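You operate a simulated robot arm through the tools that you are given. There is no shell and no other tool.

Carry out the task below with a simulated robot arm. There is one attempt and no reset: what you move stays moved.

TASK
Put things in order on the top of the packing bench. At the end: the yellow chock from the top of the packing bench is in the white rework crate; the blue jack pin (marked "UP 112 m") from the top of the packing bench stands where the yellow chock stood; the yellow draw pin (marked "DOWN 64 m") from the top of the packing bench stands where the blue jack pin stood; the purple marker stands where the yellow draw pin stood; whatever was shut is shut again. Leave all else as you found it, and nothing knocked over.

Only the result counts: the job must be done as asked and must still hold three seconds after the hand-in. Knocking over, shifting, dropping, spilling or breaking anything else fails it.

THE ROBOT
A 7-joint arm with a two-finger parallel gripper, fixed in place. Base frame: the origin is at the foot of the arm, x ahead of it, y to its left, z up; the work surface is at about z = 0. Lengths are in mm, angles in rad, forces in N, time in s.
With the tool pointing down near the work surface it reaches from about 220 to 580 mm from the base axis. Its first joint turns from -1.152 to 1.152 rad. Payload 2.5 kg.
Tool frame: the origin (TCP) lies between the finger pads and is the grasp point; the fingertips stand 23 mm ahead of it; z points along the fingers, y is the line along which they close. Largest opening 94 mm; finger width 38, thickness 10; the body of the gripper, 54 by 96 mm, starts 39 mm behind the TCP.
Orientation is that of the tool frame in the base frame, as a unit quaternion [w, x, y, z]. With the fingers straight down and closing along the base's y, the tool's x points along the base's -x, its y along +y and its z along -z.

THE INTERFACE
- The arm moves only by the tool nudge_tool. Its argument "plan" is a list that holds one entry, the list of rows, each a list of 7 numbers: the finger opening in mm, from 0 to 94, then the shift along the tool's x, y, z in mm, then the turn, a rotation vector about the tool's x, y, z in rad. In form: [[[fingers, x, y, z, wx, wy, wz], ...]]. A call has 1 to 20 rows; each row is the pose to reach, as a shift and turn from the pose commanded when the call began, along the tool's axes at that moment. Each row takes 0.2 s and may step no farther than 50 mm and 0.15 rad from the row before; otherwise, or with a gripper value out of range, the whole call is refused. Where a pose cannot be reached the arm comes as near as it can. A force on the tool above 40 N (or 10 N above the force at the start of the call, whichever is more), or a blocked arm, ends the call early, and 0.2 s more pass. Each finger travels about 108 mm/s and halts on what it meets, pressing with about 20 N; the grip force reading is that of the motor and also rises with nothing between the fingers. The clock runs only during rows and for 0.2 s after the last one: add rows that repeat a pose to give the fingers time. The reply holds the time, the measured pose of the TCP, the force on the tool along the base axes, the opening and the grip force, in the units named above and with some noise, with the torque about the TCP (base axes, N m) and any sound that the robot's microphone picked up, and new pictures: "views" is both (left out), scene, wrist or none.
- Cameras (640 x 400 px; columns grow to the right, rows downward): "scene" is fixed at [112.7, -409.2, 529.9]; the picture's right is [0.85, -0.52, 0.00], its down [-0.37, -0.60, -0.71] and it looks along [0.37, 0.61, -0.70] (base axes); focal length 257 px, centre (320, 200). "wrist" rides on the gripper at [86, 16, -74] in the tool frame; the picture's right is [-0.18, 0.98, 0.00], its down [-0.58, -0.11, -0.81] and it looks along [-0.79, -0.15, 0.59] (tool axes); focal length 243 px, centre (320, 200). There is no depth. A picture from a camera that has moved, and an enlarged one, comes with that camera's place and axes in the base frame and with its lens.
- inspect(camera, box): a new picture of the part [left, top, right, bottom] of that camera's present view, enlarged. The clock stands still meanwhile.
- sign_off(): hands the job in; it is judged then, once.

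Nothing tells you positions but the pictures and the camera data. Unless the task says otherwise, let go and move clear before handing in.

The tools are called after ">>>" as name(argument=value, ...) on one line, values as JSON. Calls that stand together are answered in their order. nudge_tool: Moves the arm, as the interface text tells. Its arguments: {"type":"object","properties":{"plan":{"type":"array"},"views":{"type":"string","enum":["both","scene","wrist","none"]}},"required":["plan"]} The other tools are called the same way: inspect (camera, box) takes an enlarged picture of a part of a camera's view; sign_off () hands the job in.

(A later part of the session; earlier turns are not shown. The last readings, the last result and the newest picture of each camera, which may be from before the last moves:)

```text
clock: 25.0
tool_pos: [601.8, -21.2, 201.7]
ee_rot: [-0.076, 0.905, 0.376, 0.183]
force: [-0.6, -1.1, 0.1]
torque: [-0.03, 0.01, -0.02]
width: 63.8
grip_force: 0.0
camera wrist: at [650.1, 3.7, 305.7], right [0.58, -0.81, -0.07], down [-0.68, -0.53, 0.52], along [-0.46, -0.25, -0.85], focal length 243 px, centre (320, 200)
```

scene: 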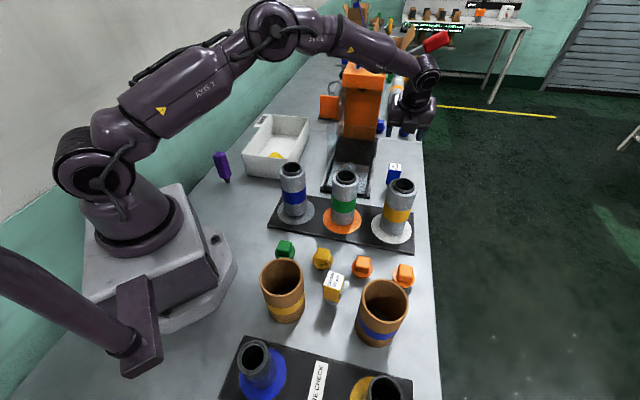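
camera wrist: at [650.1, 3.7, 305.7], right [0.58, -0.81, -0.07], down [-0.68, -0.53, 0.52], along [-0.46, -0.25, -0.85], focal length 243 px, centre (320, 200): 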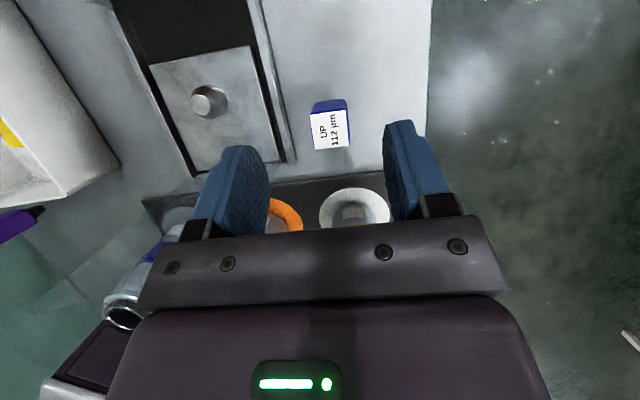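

The leaned pose is reached and the blue pin appears between the fingers. I'll zoom in to refine the alignment.

>>> inspect(camera="wrist", box=[270, 80, 390, 170])

>>> inspect(camera="scene", box=[340, 60, 480, 200])

```text
4.44 times, centred on (330, 125) of wrist
camera zoom: at [650.1, 3.7, 305.7], right [0.58, -0.81, -0.07], down [-0.68, -0.53, 0.52], along [-0.46, -0.25, -0.85], focal length 1078 px, centre (276, 533)
```

zoom: 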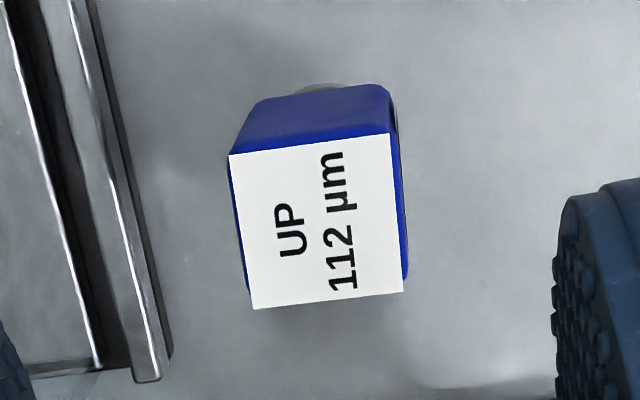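

```text
2.86 times, centred on (410, 130) of scene
camera zoom: at [112.7, -409.1, 529.9], right [0.85, -0.52, 0.0], down [-0.37, -0.6, -0.71], along [0.37, 0.61, -0.7], focal length 733 px, centre (63, 400)
```

zoom: 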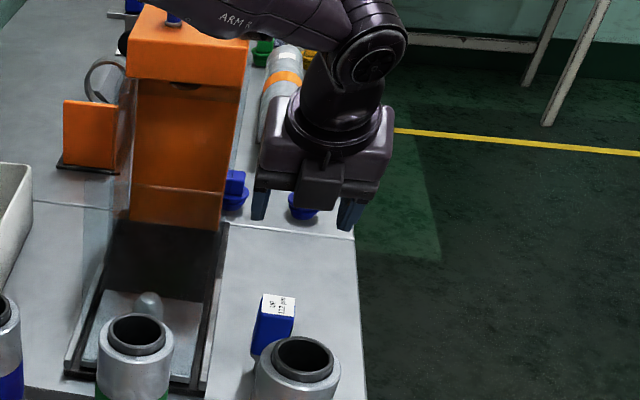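

The pin lies between the fingers and almost centred. I'll descend to z ≈ 100 first and check.

>>> nudge_tool(plan=[[[64, -14, -0.2, 31, 0, 0, 0], [64, -28, -0.4, 62, 0, 0, 0], [64, -41.4, -0.5, 92.7, 0, 0, 0], [64, -41.4, -0.5, 92.7, 0, 0, 0]]])

```text
clock: 26.0
tool_pos: [597.0, -25.0, 100.4]
ee_rot: [-0.077, 0.905, 0.377, 0.184]
force: [1.0, 0.4, 0.4]
torque: [0.02, -0.01, 0.01]
width: 64.0
grip_force: 0.0
camera wrist: at [646.1, 0.4, 203.8], right [0.58, -0.81, -0.07], down [-0.68, -0.53, 0.52], along [-0.46, -0.25, -0.85], focal length 243 px, centre (320, 200)
```

scene: 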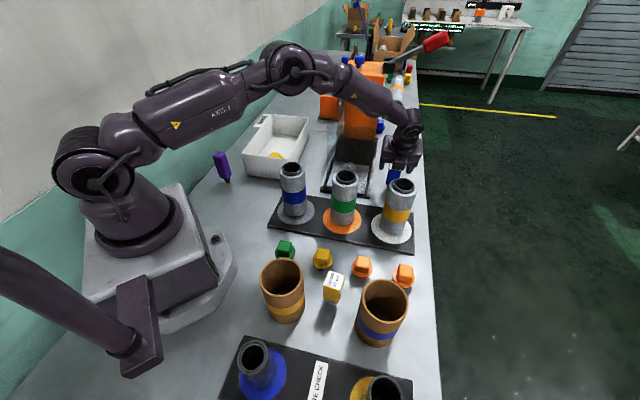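
wrist: 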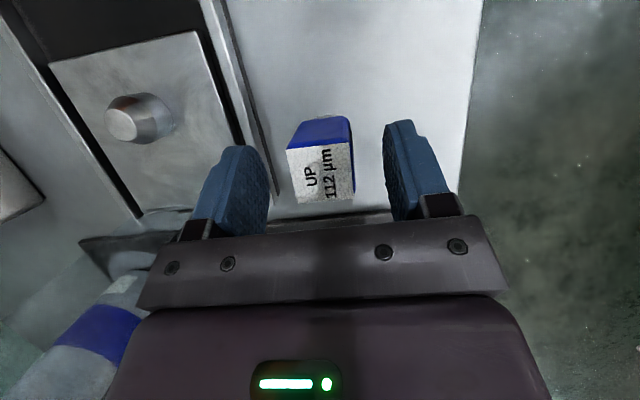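

>>> inspect(camera="wrist", box=[260, 100, 380, 220])

>>> inspect(camera="scene", box=[330, 80, 450, 210])

```text
3.33 times, centred on (320, 160) of wrist
camera zoom: at [646.1, 0.4, 203.8], right [0.58, -0.81, -0.07], down [-0.68, -0.53, 0.52], along [-0.46, -0.25, -0.85], focal length 809 px, centre (320, 333)
```

zoom: 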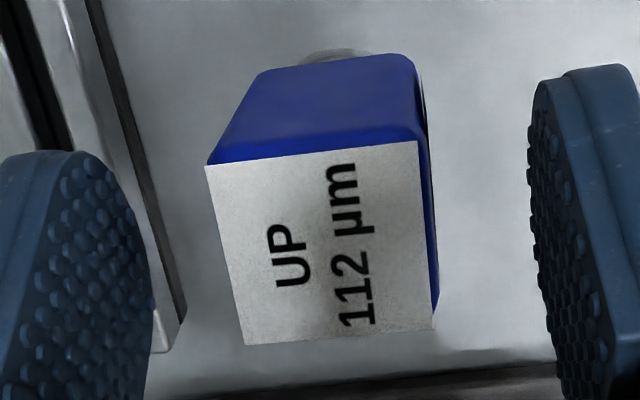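

```text
3.08 times, centred on (390, 145) of scene
camera zoom: at [112.7, -409.2, 529.9], right [0.85, -0.52, 0.0], down [-0.37, -0.6, -0.71], along [0.37, 0.61, -0.7], focal length 790 px, centre (105, 369)
```

zoom: 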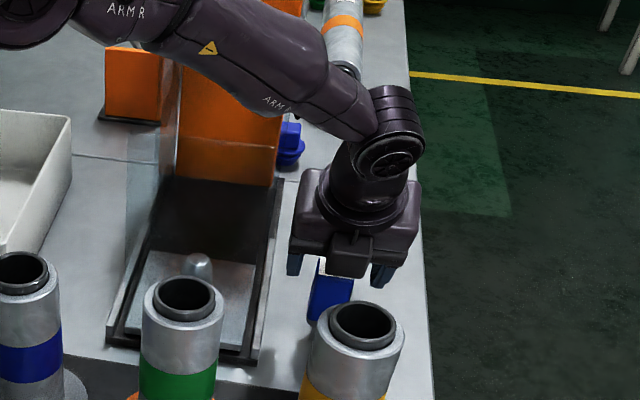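

Alignment across the fingers is within 1 mm; I need about 3 mm back along the bench. I'll lower to z ≈ 62 and close on the head.

>>> nudge_tool(plan=[[[64, -9, -0.5, 17, 0, 0, 0], [64, -18.1, -0.9, 33.6, 0, 0, 0], [64, -18.1, -0.9, 33.6, 0, 0, 0], [20, -18.1, -0.9, 33.6, 0, 0, 0], [20, -18.1, -0.9, 33.6, 0, 0, 0], [20, -18.1, -0.9, 33.6, 0, 0, 0]]])

```text
clock: 27.4
tool_pos: [595.1, -24.7, 61.3]
ee_rot: [-0.076, 0.905, 0.377, 0.183]
force: [0.3, 0.8, -0.1]
torque: [0.02, 0.01, -0.02]
width: 34.1
grip_force: 19.9
camera wrist: at [642.9, -0.6, 165.2], right [0.58, -0.81, -0.07], down [-0.68, -0.53, 0.52], along [-0.46, -0.25, -0.85], focal length 243 px, centre (320, 200)
```

scene: 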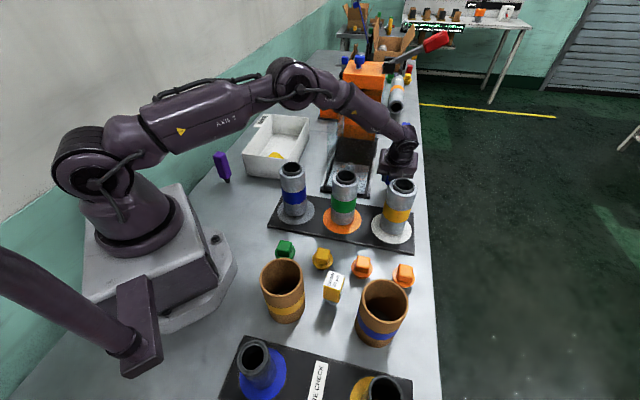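
wrist: 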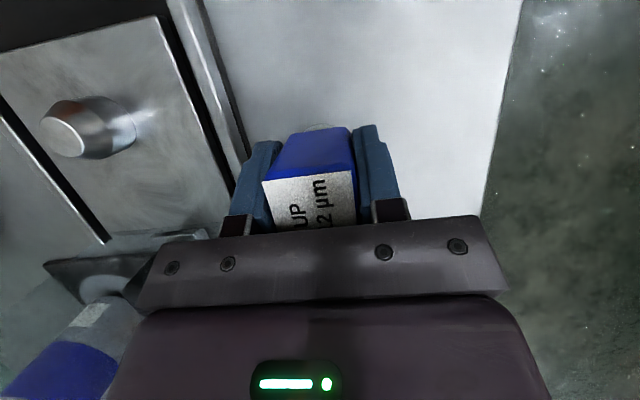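

The blue pin's head is gripped at 34 mm. I'll lift it straight up 200 mm, then back off along the bench and away from the press.

>>> nudge_tool(plan=[[[20, 4, 0, -9.5, 0, 0, 0], [20, 15.5, 0, -36.8, 0, 0, 0], [20, 31, 0, -73.7, 0, 0, 0], [20, 46.6, 0, -110.5, 0, 0, 0], [20, 62.1, 0, -147.4, 0, 0, 0], [20, 77.6, 0, -184.2, 0, 0, 0], [20, 39.8, -0.1, -203.8, 0, 0, 0], [20, 2, -0.2, -223.3, 0, 0, 0], [20, -35.8, -0.3, -242.9, 0, 0, 0], [20, -49.2, -33.4, -253.6, 0, 0, 0], [20, -62.7, -66.5, -264.3, 0, 0, 0], [20, -76.1, -99.6, -275, 0, 0, 0]]])

```text
clock: 30.0
tool_pos: [397.9, -79.5, 283.9]
ee_rot: [-0.077, 0.905, 0.376, 0.183]
force: [-0.3, 0.4, -1.1]
torque: [-0.03, 0.0, -0.01]
width: 33.7
grip_force: 20.2
camera wrist: at [445.7, -54.5, 388.1], right [0.58, -0.81, -0.07], down [-0.68, -0.53, 0.52], along [-0.46, -0.25, -0.85], focal length 243 px, centre (320, 200)
```

scene: 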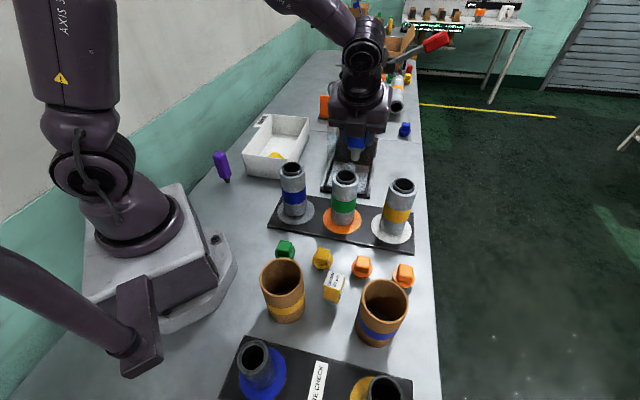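
wrist: 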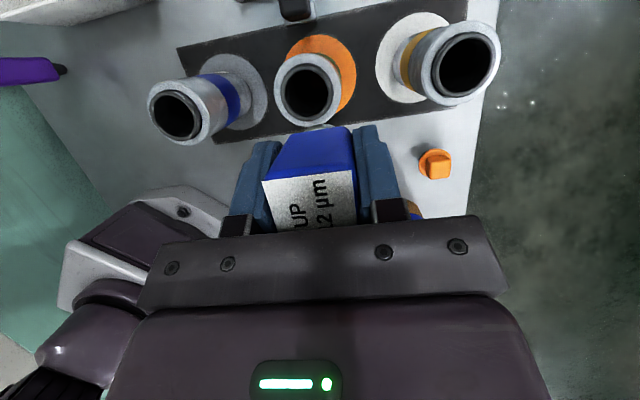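

The blue pin is held and clear. I'll check that it hangs upright in the grip.

>>> inspect(camera="scene", box=[315, 70, 415, 170])

>>> inspect(camera="scene", box=[340, 130, 440, 200])

```text
4.00 times, centred on (365, 120) of scene
camera zoom: at [112.7, -409.2, 529.9], right [0.85, -0.52, 0.0], down [-0.37, -0.6, -0.71], along [0.37, 0.61, -0.7], focal length 1026 px, centre (140, 520)
```

zoom: 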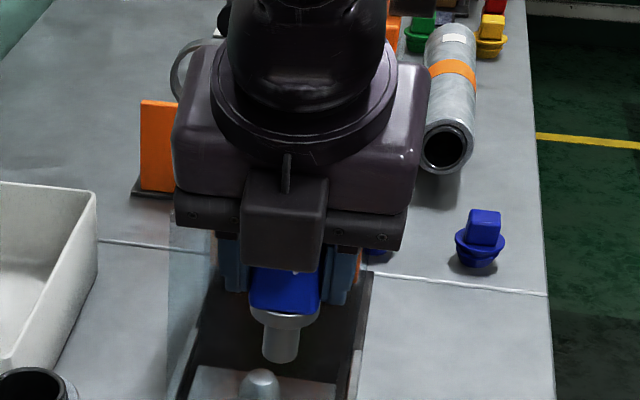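

```text
5.71 times, centred on (390, 165) of scene
camera zoom: at [112.7, -409.2, 529.9], right [0.85, -0.52, 0.0], down [-0.37, -0.6, -0.71], along [0.37, 0.61, -0.7], focal length 1466 px, centre (-80, 400)
```

zoom: 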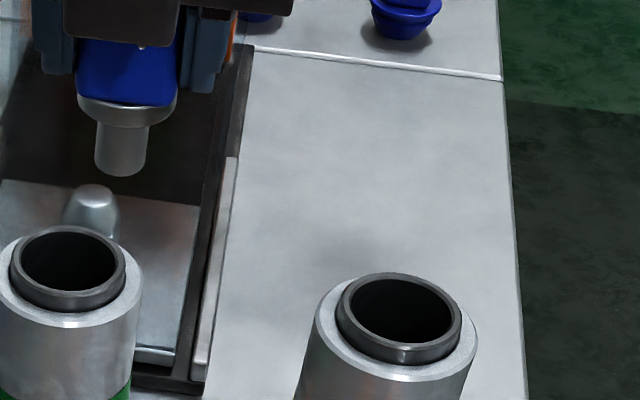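

The pin hangs upright: a square head, a flange and a round stem. I'll carry it toward the chock's old spot while turning the tool about the vertical, first half.

>>> nudge_tool(plan=[[[20, 3.1, -12.1, 1.3, 0.0556, 0, -0.1315], [20, 6.2, -24.1, 2.6, 0.1112, 0, -0.2631], [20, 9.3, -36.2, 3.9, 0.1668, 0, -0.3946], [20, 12.4, -48.3, 5.2, 0.2224, 0, -0.5261], [20, 15.5, -60.3, 6.5, 0.278, 0, -0.6577], [20, 18.7, -72.4, 7.9, 0.3336, 0, -0.7892], [20, 21.8, -84.4, 9.2, 0.3892, 0, -0.9207], [20, 24.9, -96.5, 10.5, 0.4448, 0, -1.0523], [20, 28, -108.6, 11.8, 0.5004, 0, -1.1838], [20, 31.1, -120.6, 13.1, 0.556, 0, -1.3153], [20, 34.2, -132.7, 14.4, 0.6116, 0, -1.4469], [20, 34.2, -132.7, 14.4, 0.6116, 0, -1.4469]]])

```text
clock: 32.6
tool_pos: [331.4, 37.6, 285.4]
ee_rot: [-0.184, 0.373, 0.906, 0.075]
force: [0.0, 0.6, -1.0]
torque: [-0.03, 0.01, 0.01]
width: 33.7
grip_force: 20.2
camera wrist: at [307.2, 86.0, 389.2], right [0.81, 0.58, -0.07], down [0.53, -0.67, 0.52], along [0.25, -0.46, -0.85], focal length 243 px, centre (320, 200)
```

scene: 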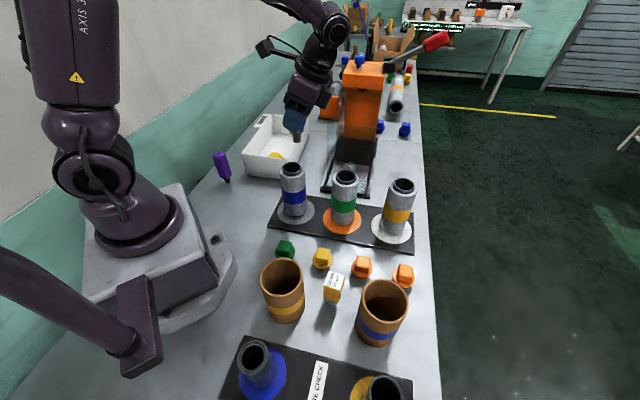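
wrist: 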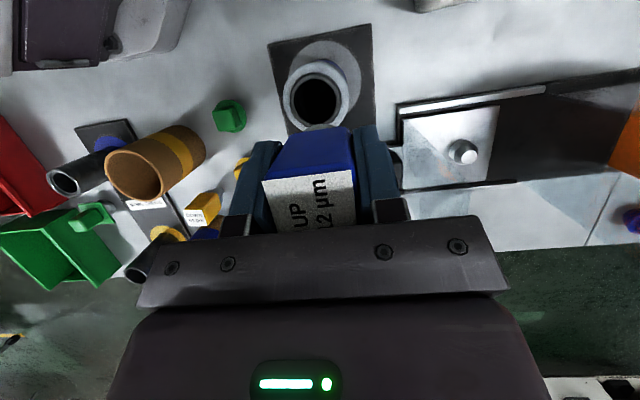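

The first half of the turn is done. I'll do the second half, ending above the chock's old spot at about (230, 174, 250).

>>> nudge_tool(plan=[[[20, 12.8, 2.3, 8.8, 0.0556, 0, -0.1315], [20, 25.5, 4.6, 17.7, 0.1112, 0, -0.2631], [20, 38.3, 7, 26.5, 0.1668, 0, -0.3946], [20, 51.1, 9.3, 35.4, 0.2224, 0, -0.5261], [20, 63.9, 11.6, 44.2, 0.278, 0, -0.6577], [20, 76.6, 13.9, 53.1, 0.3336, 0, -0.7892], [20, 89.4, 16.2, 61.9, 0.3892, 0, -0.9207], [20, 102.2, 18.5, 70.8, 0.4448, 0, -1.0523], [20, 115, 20.9, 79.6, 0.5004, 0, -1.1838], [20, 127.7, 23.2, 88.5, 0.556, 0, -1.3153], [20, 140.5, 25.5, 97.3, 0.6116, 0, -1.4469], [20, 140.5, 25.5, 97.3, 0.6116, 0, -1.4469]]])

```text
clock: 35.2
tool_pos: [232.0, 176.9, 247.6]
ee_rot: [-0.184, -0.378, 0.904, -0.077]
force: [-0.3, 0.6, -0.8]
torque: [0.01, -0.03, 0.01]
width: 33.9
grip_force: 19.9
camera wrist: at [185.6, 151.3, 353.1], right [-0.58, 0.81, -0.07], down [0.67, 0.53, 0.52], along [0.46, 0.25, -0.85], focal length 243 px, centre (320, 200)
```

scene: 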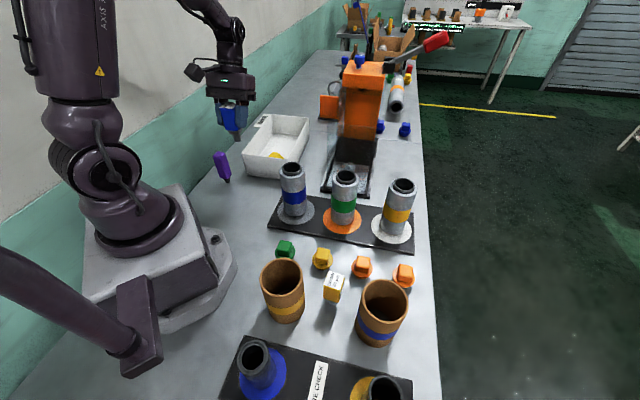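
wrist: 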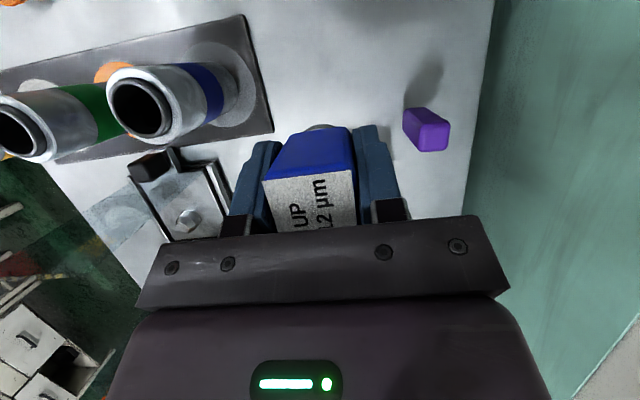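

The blue pin is over the chock's old spot with the marker and crate clear. I'll lower it to z ≈ 75 and check again.

>>> nudge_tool(plan=[[[20, -16.6, -0.1, 39.9, 0, 0, 0], [20, -33.2, -0.2, 79.8, 0, 0, 0], [20, -49.9, -0.3, 119.7, 0, 0, 0], [20, -66.5, -0.4, 159.7, 0, 0, 0], [20, -66.5, -0.4, 159.7, 0, 0, 0]]])

```text
clock: 36.4
tool_pos: [229.8, 173.5, 74.6]
ee_rot: [-0.183, -0.376, 0.905, -0.077]
force: [-0.6, 0.3, -0.9]
torque: [-0.05, 0.0, -0.03]
width: 33.8
grip_force: 20.1
camera wrist: at [182.8, 149.6, 178.3], right [-0.58, 0.81, -0.07], down [0.68, 0.53, 0.52], along [0.46, 0.25, -0.85], focal length 243 px, centre (320, 200)
```

scene: 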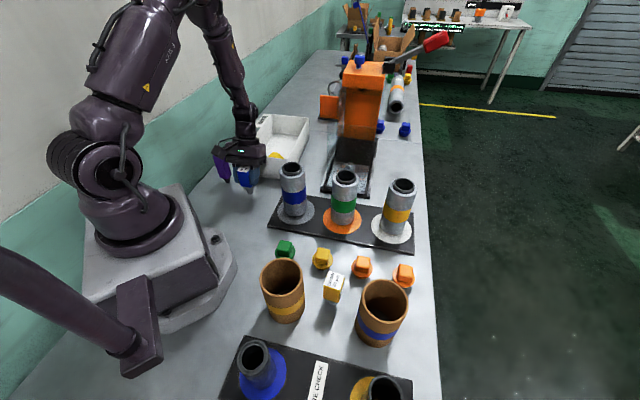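
wrist: 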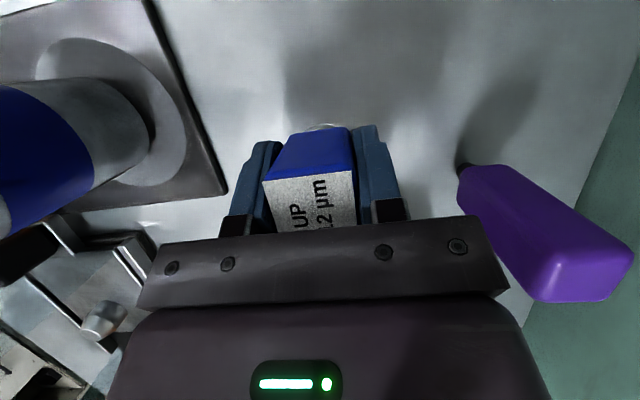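

>>> inspect(camera="scene", box=[200, 125, 300, 205])

```text
5.00 times, centred on (250, 165) of scene
camera zoom: at [112.7, -409.2, 529.9], right [0.85, -0.52, 0.0], down [-0.37, -0.6, -0.71], along [0.37, 0.61, -0.7], focal length 1283 px, centre (670, 375)
```

zoom: 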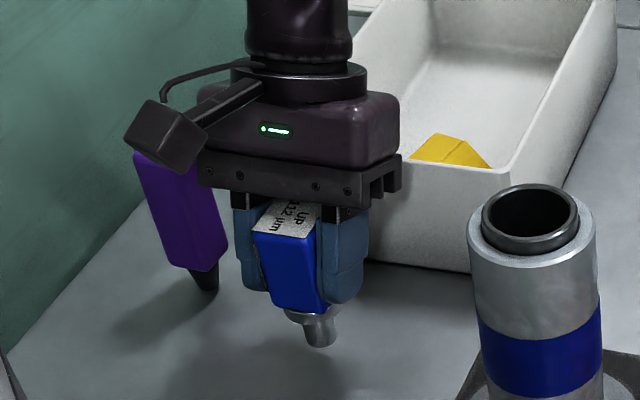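

The stem hovers about 13 mm over the target and the pin looks upright. I'll lower it onto the bench.

>>> nudge_tool(plan=[[[20, -2.5, -0.7, 6, 0, 0, 0], [20, -4.5, -1.2, 10.5, 0, 0, 0], [20, -5.07, -1.41, 12, 0, 0, 0], [20, -5.07, -1.41, 12, 0, 0, 0]]], views="scene")

```text
clock: 37.4
tool_pos: [231.0, 172.2, 64.0]
ee_rot: [-0.184, -0.376, 0.905, -0.076]
force: [0.1, -0.5, -1.0]
torque: [0.02, 0.03, -0.01]
width: 33.9
grip_force: 19.7
```

scene: 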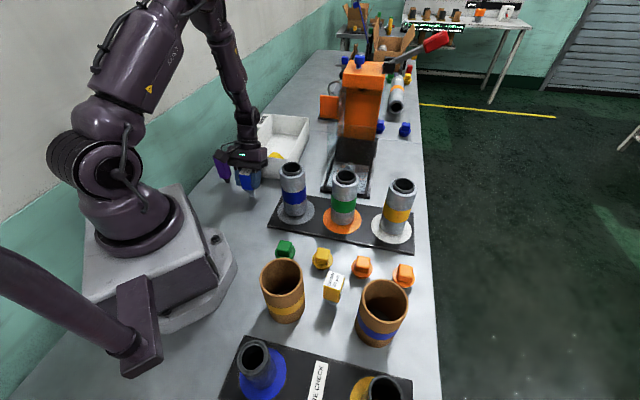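

The weight is still on the gripper, so it's not touching yet. I'll lower 2 mm more in small steps.

>>> nudge_tool(plan=[[[20, -0.4, 0, 0.92, 0, 0, 0], [20, -0.78, 0, 1.84, 0, 0, 0], [20, -0.78, 0, 1.84, 0, 0, 0]]], views="none")

```text
clock: 38.2
tool_pos: [232.5, 174.1, 61.7]
ee_rot: [-0.183, -0.376, 0.905, -0.076]
force: [-0.3, 0.0, -0.9]
torque: [-0.04, 0.0, 0.03]
width: 34.2
grip_force: 20.1
```

>>> nudge_tool(plan=[[[20, -0.2, 0, 0.46, 0, 0, 0], [20, -0.4, 0, 0.92, 0, 0, 0], [20, -0.4, 0, 0.92, 0, 0, 0]]], views="none")

```text
clock: 39.0
tool_pos: [232.0, 174.9, 61.8]
ee_rot: [-0.183, -0.377, 0.905, -0.076]
force: [-2.8, -0.5, 17.5]
torque: [-0.03, 0.11, -0.01]
width: 34.0
grip_force: 19.8
```

The pin is in contact with the bench. I'll ease off slightly, open the fingers and look.

>>> nudge_tool(plan=[[[20, 0.2, 0, -0.42, 0, 0, 0], [20, 0.2, 0, -0.42, 0, 0, 0], [44, 0.2, 0, -0.42, 0, 0, 0], [64, 0.2, 0, -0.42, 0, 0, 0], [64, 0.2, 0, -0.42, 0, 0, 0]]])

```text
clock: 40.2
tool_pos: [230.2, 173.4, 61.5]
ee_rot: [-0.184, -0.377, 0.905, -0.077]
force: [-0.3, -0.7, -1.0]
torque: [-0.01, 0.03, 0.01]
width: 63.7
grip_force: 0.1
camera wrist: at [185.1, 149.2, 165.0], right [-0.58, 0.81, -0.07], down [0.68, 0.53, 0.52], along [0.46, 0.25, -0.85], focal length 243 px, centre (320, 200)
```

scene: 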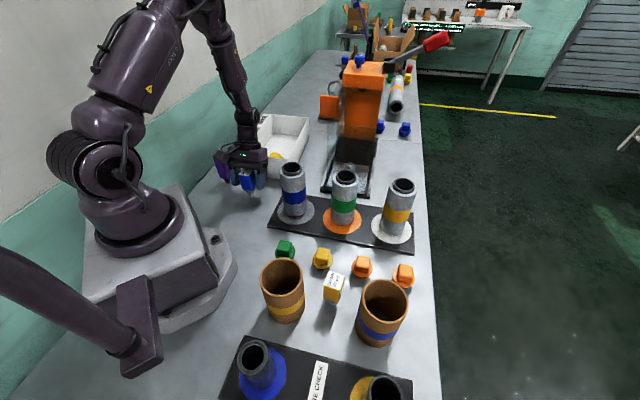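
wrist: 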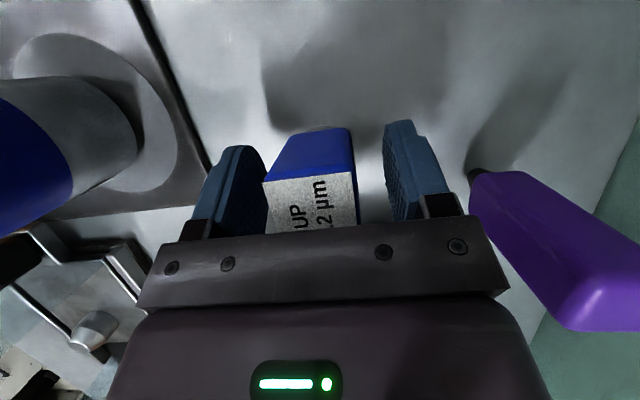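

>>> inspect(camera="wrist", box=[180, 100, 460, 275])

>>> inspect(camera="scene", box=[200, 125, 300, 205])

```text
2.29 times, centred on (320, 188) of wrist
camera zoom: at [185.1, 149.2, 165.0], right [-0.58, 0.81, -0.07], down [0.68, 0.53, 0.52], along [0.46, 0.25, -0.85], focal length 555 px, centre (320, 229)
```

zoom: 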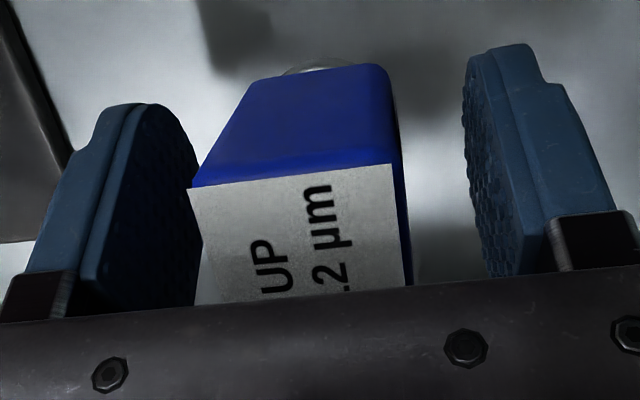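

```text
5.00 times, centred on (250, 165) of scene
camera zoom: at [112.7, -409.2, 529.9], right [0.85, -0.52, 0.0], down [-0.37, -0.6, -0.71], along [0.37, 0.61, -0.7], focal length 1283 px, centre (670, 375)
```

zoom: 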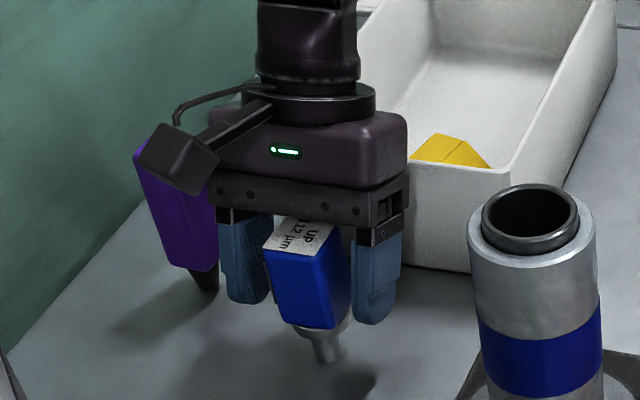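

The blue pin stands on its own at about (230, 174). I'll withdraw straight up, then swing over to a point above the yellow draw pin, keeping the same lean and turning to match its faces.

>>> nudge_tool(plan=[[[64, 15.6, 0, -36.8, 0, 0, 0], [64, 31.3, 0, -73.6, 0, 0, 0], [64, 46.9, 0, -110.4, 0, 0, 0], [64, 62.6, 0, -147.2, 0, 0, 0], [64, 78.2, 0, -184, 0, 0, 0], [64, 94.9, -37.2, -177.8, 0, 0, 0], [64, 111.6, -74.4, -171.6, 0, 0, 0], [64, 128.3, -111.7, -165.3, 0, 0, 0], [64, 145, -148.9, -159.1, 0, 0, 0], [64, 161.7, -186.1, -152.9, 0, 0, 0], [64, 193.7, -208.3, -139.3, -0.009, 0, 0.0212], [64, 225.7, -230.6, -125.7, -0.018, 0, 0.0423], [64, 257.8, -252.8, -112.1, -0.027, 0, 0.0635], [64, 289.8, -275.1, -98.5, -0.036, 0, 0.0846], [64, 321.8, -297.3, -84.9, -0.045, 0, 0.1058], [64, 321.8, -297.3, -84.9, -0.045, 0, 0.1058]]])

```text
clock: 43.6
tool_pos: [256.1, -224.6, 266.1]
ee_rot: [-0.188, -0.325, 0.925, -0.066]
force: [0.4, 0.5, -0.2]
torque: [0.0, -0.01, 0.0]
width: 64.0
grip_force: 0.1
camera wrist: at [207.0, -242.9, 369.3], right [-0.48, 0.87, -0.07], down [0.73, 0.44, 0.52], along [0.48, 0.2, -0.85], focal length 243 px, centre (320, 200)
```

scene: 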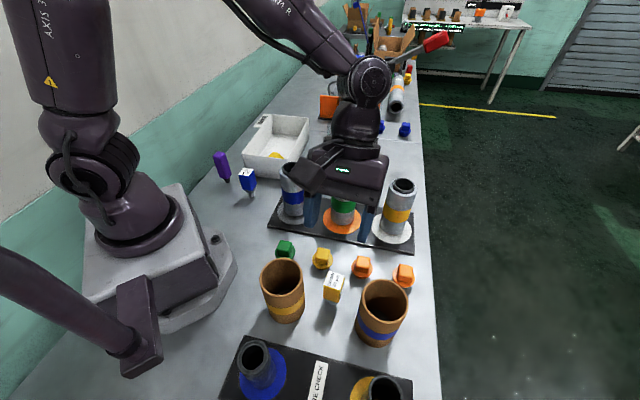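
wrist: 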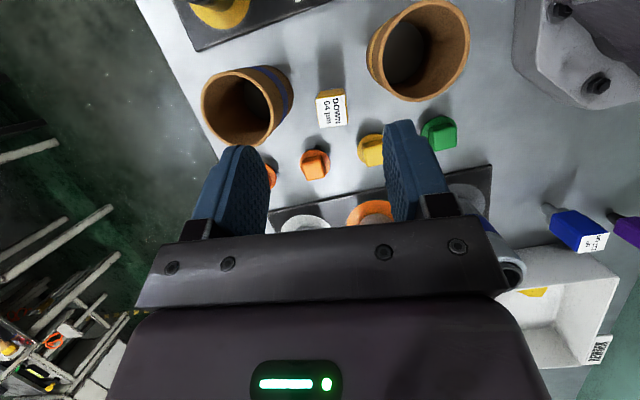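

The blue pin stands where the chock was. Now the yellow pin and both cups are in view below, so I'll zoom in to measure.

>>> inspect(camera="wrist", box=[270, 60, 390, 150])

>>> inspect(camera="wrist", box=[180, 0, 500, 160])

>>> inspect(camera="scene", box=[200, 140, 300, 210])

```text
4.44 times, centred on (330, 105) of wrist
camera zoom: at [207.0, -242.9, 369.3], right [-0.48, 0.87, -0.07], down [0.73, 0.44, 0.52], along [0.48, 0.2, -0.85], focal length 1078 px, centre (276, 622)
```

zoom: 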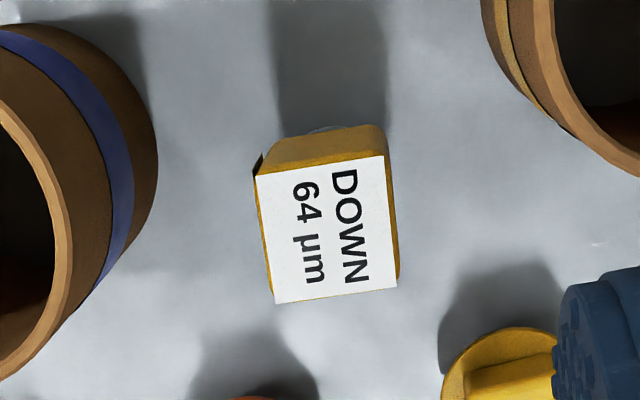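

```text
2.00 times, centred on (340, 80) of wrist
camera zoom: at [207.0, -242.9, 369.3], right [-0.48, 0.87, -0.07], down [0.73, 0.44, 0.52], along [0.48, 0.2, -0.85], focal length 485 px, centre (280, 440)
```

zoom: 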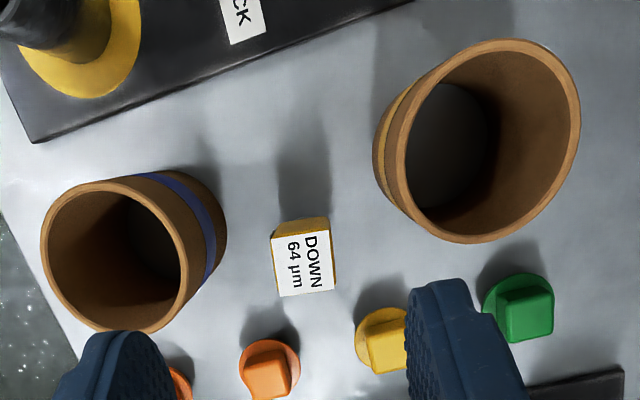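

```text
5.71 times, centred on (250, 175) of scene
camera zoom: at [112.6, -409.2, 529.9], right [0.85, -0.52, 0.0], down [-0.37, -0.6, -0.71], along [0.37, 0.61, -0.7], focal length 1466 px, centre (720, 343)
```

zoom: 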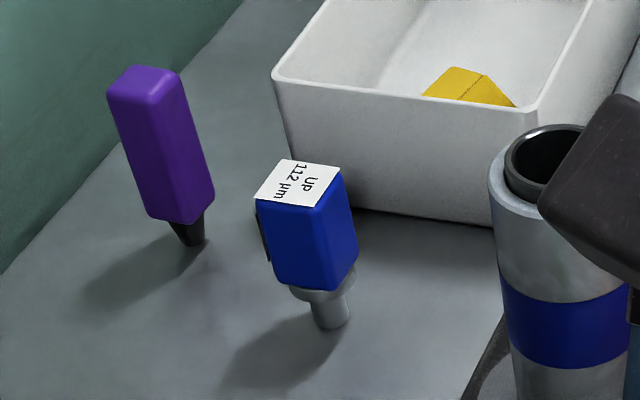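

The yellow pin lies centred between the fingers at about (259, -222), with roughly 8 mm or more of clearance to the cups in this leaned pose. I'll descend part way with the fingers at 56 mm.

>>> nudge_tool(plan=[[[56, -14.6, -0.1, 32.2, 0, 0, 0], [56, -29.3, -0.2, 64.3, 0, 0, 0], [56, -43.9, -0.2, 96.5, 0, 0, 0], [56, -58.5, -0.3, 128.6, 0, 0, 0], [56, -58.5, -0.3, 128.6, 0, 0, 0]]])

```text
clock: 44.8
tool_pos: [259.4, -220.7, 121.6]
ee_rot: [-0.187, -0.324, 0.925, -0.065]
force: [-0.8, 0.6, 0.5]
torque: [-0.02, -0.01, 0.0]
width: 56.2
grip_force: 0.0
camera wrist: at [210.0, -239.6, 225.9], right [-0.48, 0.87, -0.07], down [0.73, 0.44, 0.52], along [0.48, 0.2, -0.85], focal length 243 px, centre (320, 200)
```

scene: 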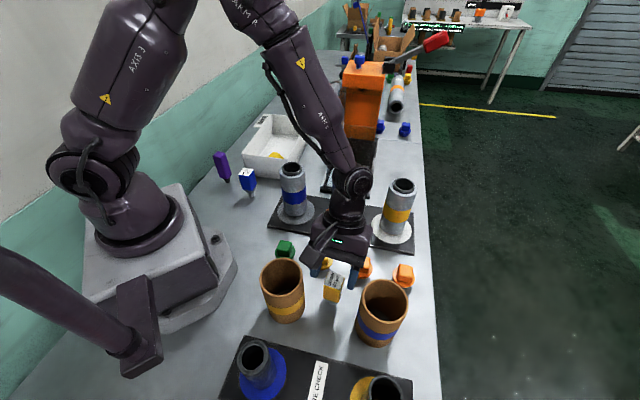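
wrist: 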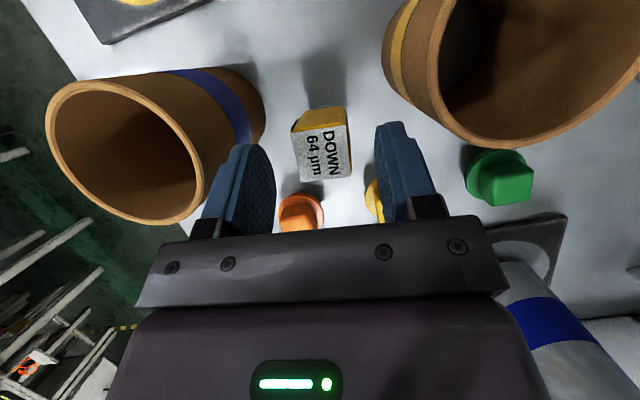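

>>> inspect(camera="wrist", box=[30, 50, 350, 250])

>>> inspect(camera="scene", box=[250, 170, 430, 330])

```text
2.00 times, centred on (190, 150) of wrist
camera zoom: at [210.0, -239.6, 225.9], right [-0.48, 0.87, -0.07], down [0.73, 0.44, 0.52], along [0.48, 0.2, -0.85], focal length 485 px, centre (580, 300)
```

zoom: 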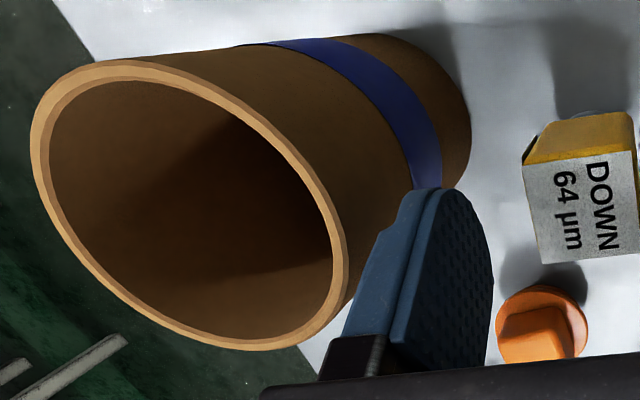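

```text
2.50 times, centred on (340, 250) of scene
camera zoom: at [112.7, -409.2, 529.9], right [0.85, -0.52, 0.0], down [-0.37, -0.6, -0.71], along [0.37, 0.61, -0.7], focal length 642 px, centre (270, 75)
```

zoom: 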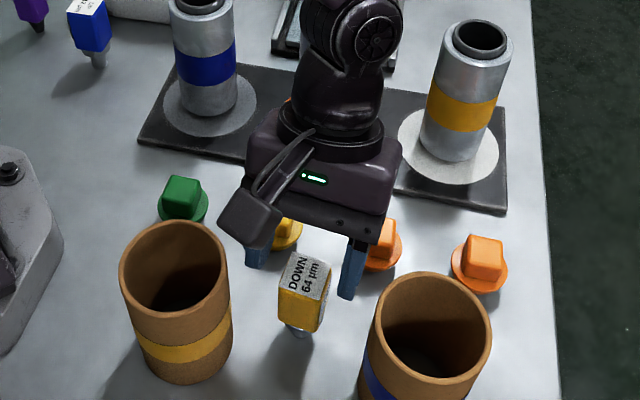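

>>> inspect(camera="wrist", box=[260, 90, 380, 190])

```text
4.00 times, centred on (320, 140) of wrist
camera zoom: at [210.0, -239.6, 225.9], right [-0.48, 0.87, -0.07], down [0.73, 0.44, 0.52], along [0.48, 0.2, -0.85], focal length 970 px, centre (320, 440)
```

zoom: 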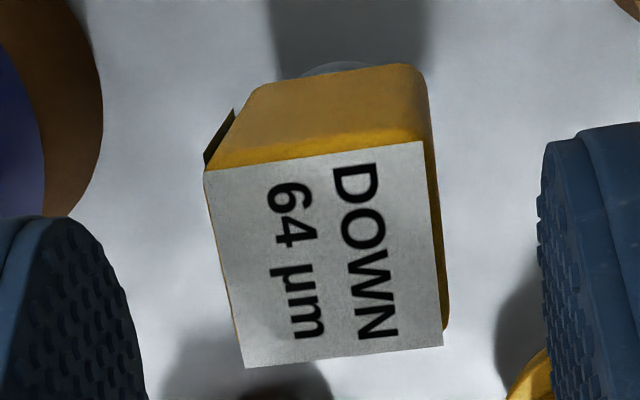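

The pin is centred along the bench direction and about 1.5 mm off across. I'll correct that, descend to z ≈ 68 and close.

>>> nudge_tool(plan=[[[56, -7.3, -1, 17.2, 0, 0, 0], [56, -14.6, -2, 34.5, 0, 0, 0], [56, -21.9, -2, 51.7, 0, 0, 0], [56, -21.9, -2, 51.7, 0, 0, 0], [40, -21.9, -2, 51.7, 0, 0, 0], [20, -21.9, -2, 51.7, 0, 0, 0], [20, -21.9, -2, 51.7, 0, 0, 0], [20, -21.9, -2, 51.7, 0, 0, 0]]])

```text
clock: 46.6
tool_pos: [262.1, -222.3, 67.4]
ee_rot: [-0.187, -0.324, 0.925, -0.065]
force: [0.8, -0.7, -0.4]
torque: [-0.03, 0.02, 0.01]
width: 33.7
grip_force: 20.2
camera wrist: at [212.6, -240.7, 171.1], right [-0.48, 0.87, -0.07], down [0.73, 0.44, 0.52], along [0.48, 0.2, -0.85], focal length 243 px, centre (320, 200)
```

scene: 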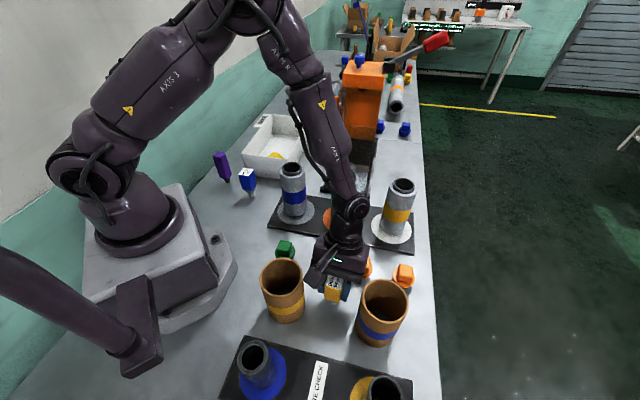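
wrist: 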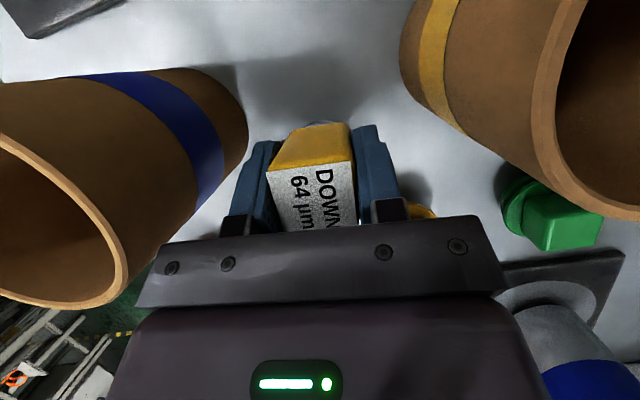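

The yellow pin is gripped at 33.7 mm, and its spot was about (259, -222). I'll lift it, then carry it toward (400, -80, 285) while turning the tool back outward.

>>> nudge_tool(plan=[[[20, 4, 0, -9.2, 0, 0, 0], [20, 18, 0, -42.5, 0, 0, 0], [20, 33, 0, -78, 0, 0, 0], [20, 48, 0, -113.4, 0, 0, 0], [20, 63, 0, -148.8, 0, 0, 0], [20, 78.1, 0, -184.5, 0, 0, 0], [20, 65.5, 1.7, -191.2, -0.0564, 0, 0.1331], [20, 53, 3.3, -197.8, -0.1128, 0, 0.2662], [20, 40.4, 5, -204.5, -0.1692, 0, 0.3993], [20, 27.9, 6.6, -211.1, -0.2256, 0, 0.5324], [20, 15.3, 8.3, -217.8, -0.282, 0, 0.6655], [20, 2.7, 9.9, -224.4, -0.3384, 0, 0.7986], [20, -9.8, 11.6, -231.1, -0.3948, 0, 0.9317], [20, -22.4, 13.2, -237.7, -0.4512, 0, 1.0648], [20, -34.9, 14.9, -244.4, -0.5076, 0, 1.1979], [20, -47.5, 16.5, -251, -0.564, 0, 1.331], [20, -60.1, 18.2, -257.7, -0.6204, 0, 1.4641], [20, -72.6, 19.8, -264.3, -0.6768, 0, 1.5972], [20, -85.2, 21.5, -271, -0.7332, 0, 1.7303], [20, -97.8, 23.1, -277.6, -0.7896, 0, 1.8634]]])

```text
clock: 50.8
tool_pos: [402.9, -81.0, 283.7]
ee_rot: [-0.155, 0.614, 0.764, 0.125]
force: [-0.6, 0.0, -0.8]
torque: [-0.03, 0.01, 0.07]
width: 33.8
grip_force: 19.9
camera wrist: at [408.1, -27.6, 388.4], right [1.0, 0.05, -0.07], down [0.08, -0.85, 0.51], along [-0.04, -0.52, -0.85], focal length 243 px, centre (320, 200)
```

scene: 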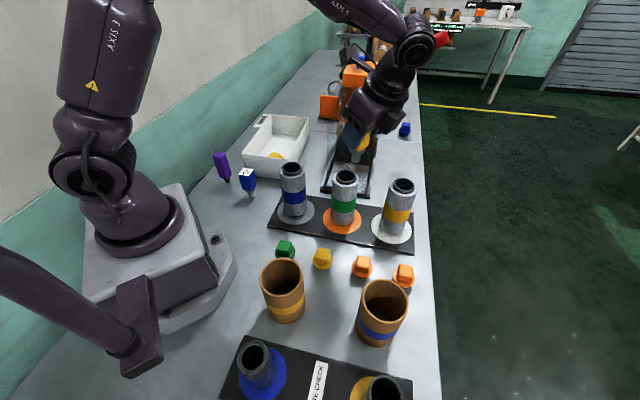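
wrist: 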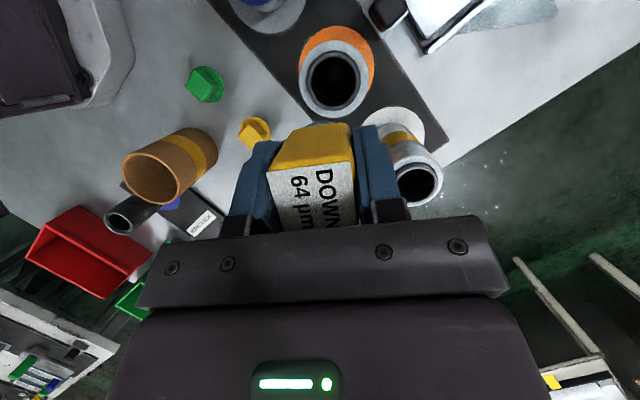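

The yellow pin is held well. I'll finish the turn to 45° while moving to about (505, -115, 285), clear of the press.

>>> nudge_tool(plan=[[[20, -7.3, 13.2, -3.1, -0.0561, 0, 0.1323], [20, -14.5, 26.4, -6.1, -0.1122, 0, 0.2646], [20, -21.8, 39.6, -9.2, -0.1683, 0, 0.3969], [20, -29, 52.8, -12.3, -0.2244, 0, 0.5292], [20, -36.3, 66, -15.4, -0.2805, 0, 0.6615], [20, -43.6, 79.2, -18.4, -0.3366, 0, 0.7938], [20, -50.8, 92.4, -21.5, -0.3927, 0, 0.9261], [20, -50.8, 92.4, -21.5, -0.3927, 0, 0.9261]]])

```text
clock: 52.6
tool_pos: [503.9, -113.9, 285.1]
ee_rot: [-0.076, 0.906, 0.374, 0.184]
force: [-0.3, -1.0, -1.8]
torque: [0.0, 0.0, -0.02]
width: 33.8
grip_force: 19.7
camera wrist: at [551.8, -89.6, 388.2], right [0.57, -0.82, -0.07], down [-0.68, -0.52, 0.51], along [-0.46, -0.25, -0.85], focal length 243 px, centre (320, 200)
```

scene: 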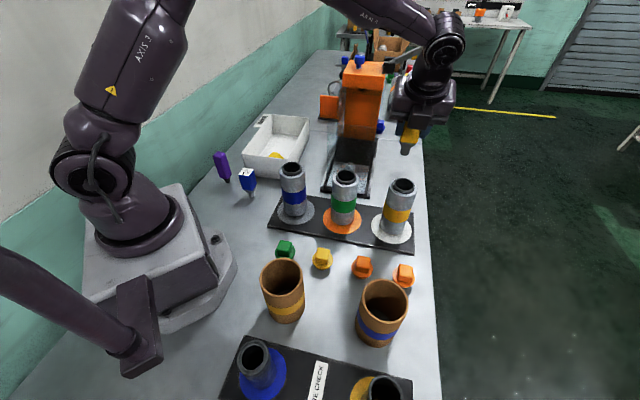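
wrist: 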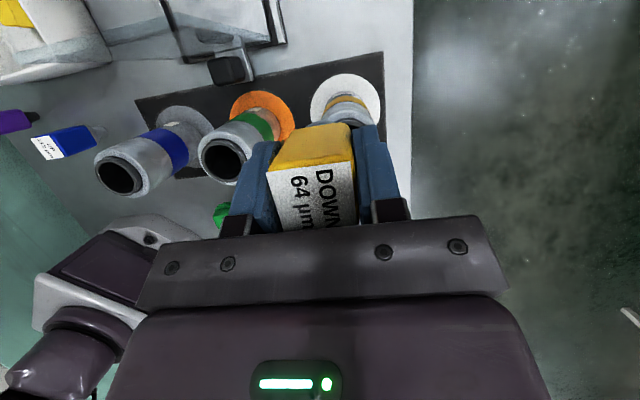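

The tool has the same pose used for the blue pin. I'll move over the blue pin's old spot and lower to about z ≈ 81 (stem about 13 mm above the bench).

>>> nudge_tool(plan=[[[20, 35.9, 0.1, 24.3, 0, 0, 0], [20, 71.8, 0.1, 48.5, 0, 0, 0], [20, 107.7, 0.2, 72.8, 0, 0, 0], [20, 90.1, 0.2, 114.3, 0, 0, 0], [20, 72.5, 0.2, 155.8, 0, 0, 0], [20, 55, 0.2, 197.2, 0, 0, 0], [20, 37.4, 0.2, 238.7, 0, 0, 0], [20, 37.4, 0.2, 238.7, 0, 0, 0]]])

```text
clock: 54.4
tool_pos: [591.9, -23.6, 83.6]
ee_rot: [-0.077, 0.905, 0.375, 0.185]
force: [0.2, -0.5, -0.7]
torque: [-0.02, -0.02, 0.01]
width: 34.0
grip_force: 20.2
camera wrist: at [640.1, 1.4, 187.4], right [0.57, -0.81, -0.07], down [-0.68, -0.52, 0.51], along [-0.46, -0.25, -0.85], focal length 243 px, centre (320, 200)
```

scene: 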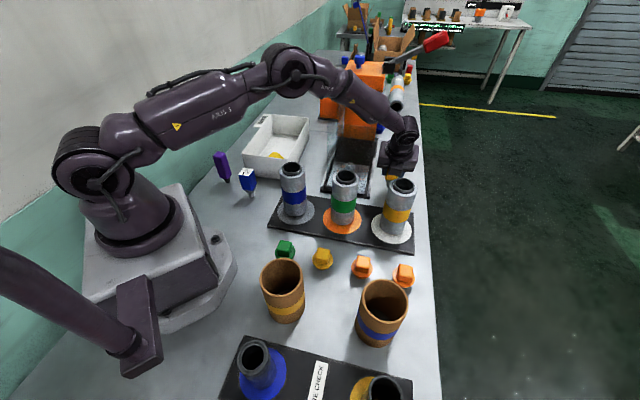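
wrist: 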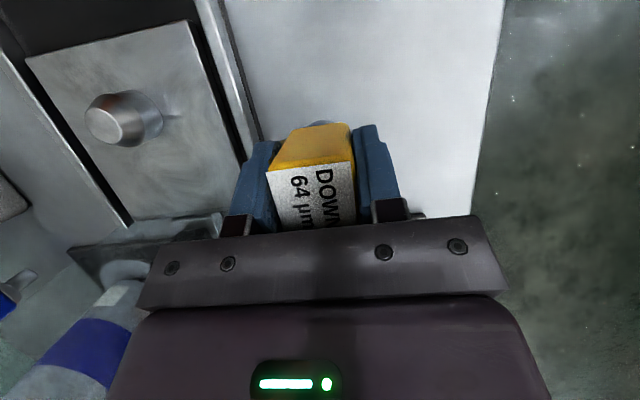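

The yellow pin is above the old blue spot with about 12 mm to go. I'll lower 9 mm and take another position reading.

>>> nudge_tool(plan=[[[20, -1.8, 0, 4.2, 0, 0, 0], [20, -3.5, 0, 8.3, 0, 0, 0], [20, -3.5, 0, 8.3, 0, 0, 0]]], views="scene")

>>> inspect(camera="scene", box=[340, 120, 440, 200])

>>> nudge_tool(plan=[[[20, 0, 0, 0, 0, 0, 0]]], views="none")

>>> nudge_tool(plan=[[[20, 0, 0, 0, 0, 0, 0]]], views="none")

```text
clock: 55.2
tool_pos: [593.4, -23.6, 72.0]
ee_rot: [-0.077, 0.905, 0.376, 0.184]
force: [-0.8, 0.2, -0.4]
torque: [-0.05, 0.01, 0.01]
width: 33.8
grip_force: 19.6
```

scene: 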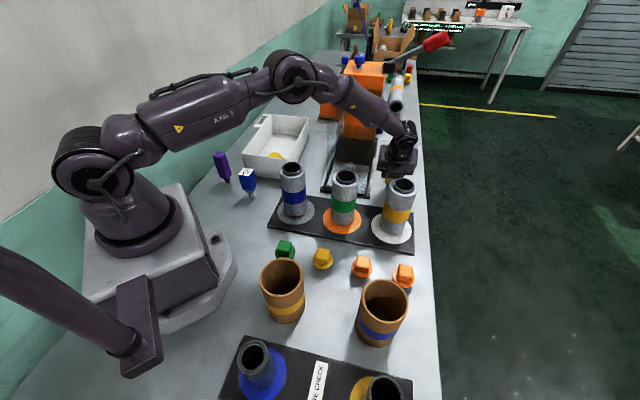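

```text
5.00 times, centred on (390, 160) of scene
camera zoom: at [112.7, -409.2, 529.9], right [0.85, -0.52, 0.0], down [-0.37, -0.6, -0.71], along [0.37, 0.61, -0.7], focal length 1283 px, centre (-30, 400)
```

zoom: 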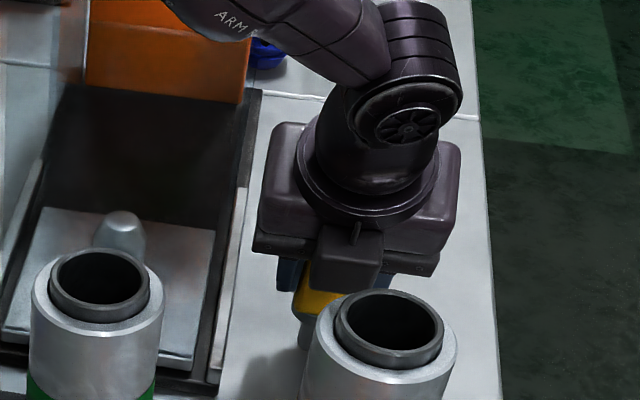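

```text
clock: 55.6
tool_pos: [593.1, -23.0, 72.2]
ee_rot: [-0.076, 0.906, 0.375, 0.184]
force: [0.0, 0.1, -1.0]
torque: [0.02, 0.02, -0.01]
width: 33.8
grip_force: 19.8
```

```text
clock: 56.0
tool_pos: [594.1, -21.7, 72.4]
ee_rot: [-0.076, 0.905, 0.375, 0.185]
force: [-0.4, 0.2, -1.2]
torque: [0.01, -0.03, 0.0]
width: 33.6
grip_force: 19.9
```

Averaged readings put the tool at about (593, -23). I'll shift about 2 mm to match the blue pin's old centre and lower toward contact in small steps.

>>> nudge_tool(plan=[[[20, 0.2, 1.84, 0.4, 0, 0, 0], [20, -0.4, 1.84, 2.0, 0, 0, 0], [20, -0.4, 1.84, 2.0, 0, 0, 0]]], views="none")

>>> nudge_tool(plan=[[[20, -0.4, 0, 0.92, 0, 0, 0], [20, -0.4, 0, 0.92, 0, 0, 0]]], views="none")

```text
clock: 56.8
tool_pos: [595.6, -24.0, 70.9]
ee_rot: [-0.076, 0.905, 0.375, 0.184]
force: [-0.4, 0.5, -2.4]
torque: [-0.01, 0.03, -0.01]
width: 34.0
grip_force: 20.3
```

```text
clock: 57.4
tool_pos: [596.0, -24.2, 70.2]
ee_rot: [-0.076, 0.906, 0.374, 0.184]
force: [0.7, -0.1, -0.6]
torque: [0.01, 0.0, -0.01]
width: 33.8
grip_force: 19.9
```

>>> nudge_tool(plan=[[[20, -0.3, 0, 0.65, 0, 0, 0], [20, -0.3, 0, 0.65, 0, 0, 0]]], views="none")

>>> nudge_tool(plan=[[[20, -0.3, 0, 0.65, 0, 0, 0], [20, -0.3, 0, 0.65, 0, 0, 0]]], views="none")

```text
clock: 58.0
tool_pos: [594.4, -26.2, 68.1]
ee_rot: [-0.077, 0.905, 0.375, 0.185]
force: [-0.7, -0.2, -0.9]
torque: [-0.02, 0.02, 0.01]
width: 33.8
grip_force: 19.9
```

```text
clock: 58.6
tool_pos: [596.0, -25.9, 67.8]
ee_rot: [-0.076, 0.905, 0.376, 0.184]
force: [-0.3, 0.2, -1.1]
torque: [0.01, 0.0, 0.03]
width: 33.7
grip_force: 20.3
```

>>> nudge_tool(plan=[[[20, -0.3, 0, 0.65, 0, 0, 0], [20, -0.3, 0, 0.65, 0, 0, 0]]], views="none")

>>> inspect(camera="scene", box=[360, 160, 420, 200])

```text
clock: 59.2
tool_pos: [596.3, -25.4, 66.4]
ee_rot: [-0.076, 0.905, 0.375, 0.184]
force: [-2.8, 0.0, 10.3]
torque: [-0.01, 0.18, 0.01]
width: 33.8
grip_force: 19.9
```

```text
10.00 times, centred on (390, 180) of scene
camera zoom: at [112.6, -409.2, 529.9], right [0.85, -0.52, 0.0], down [-0.37, -0.6, -0.71], along [0.37, 0.61, -0.7], focal length 2566 px, centre (-380, 400)
```

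zoom: 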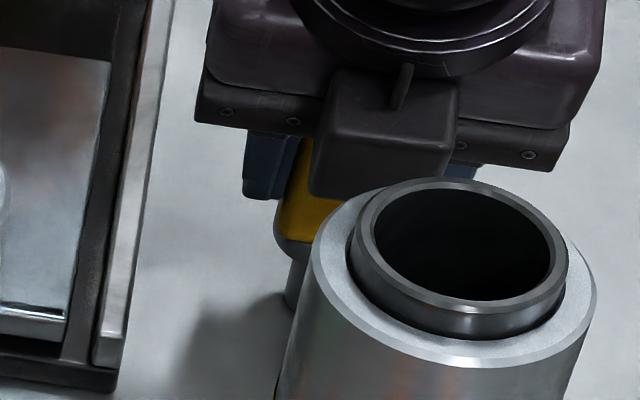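

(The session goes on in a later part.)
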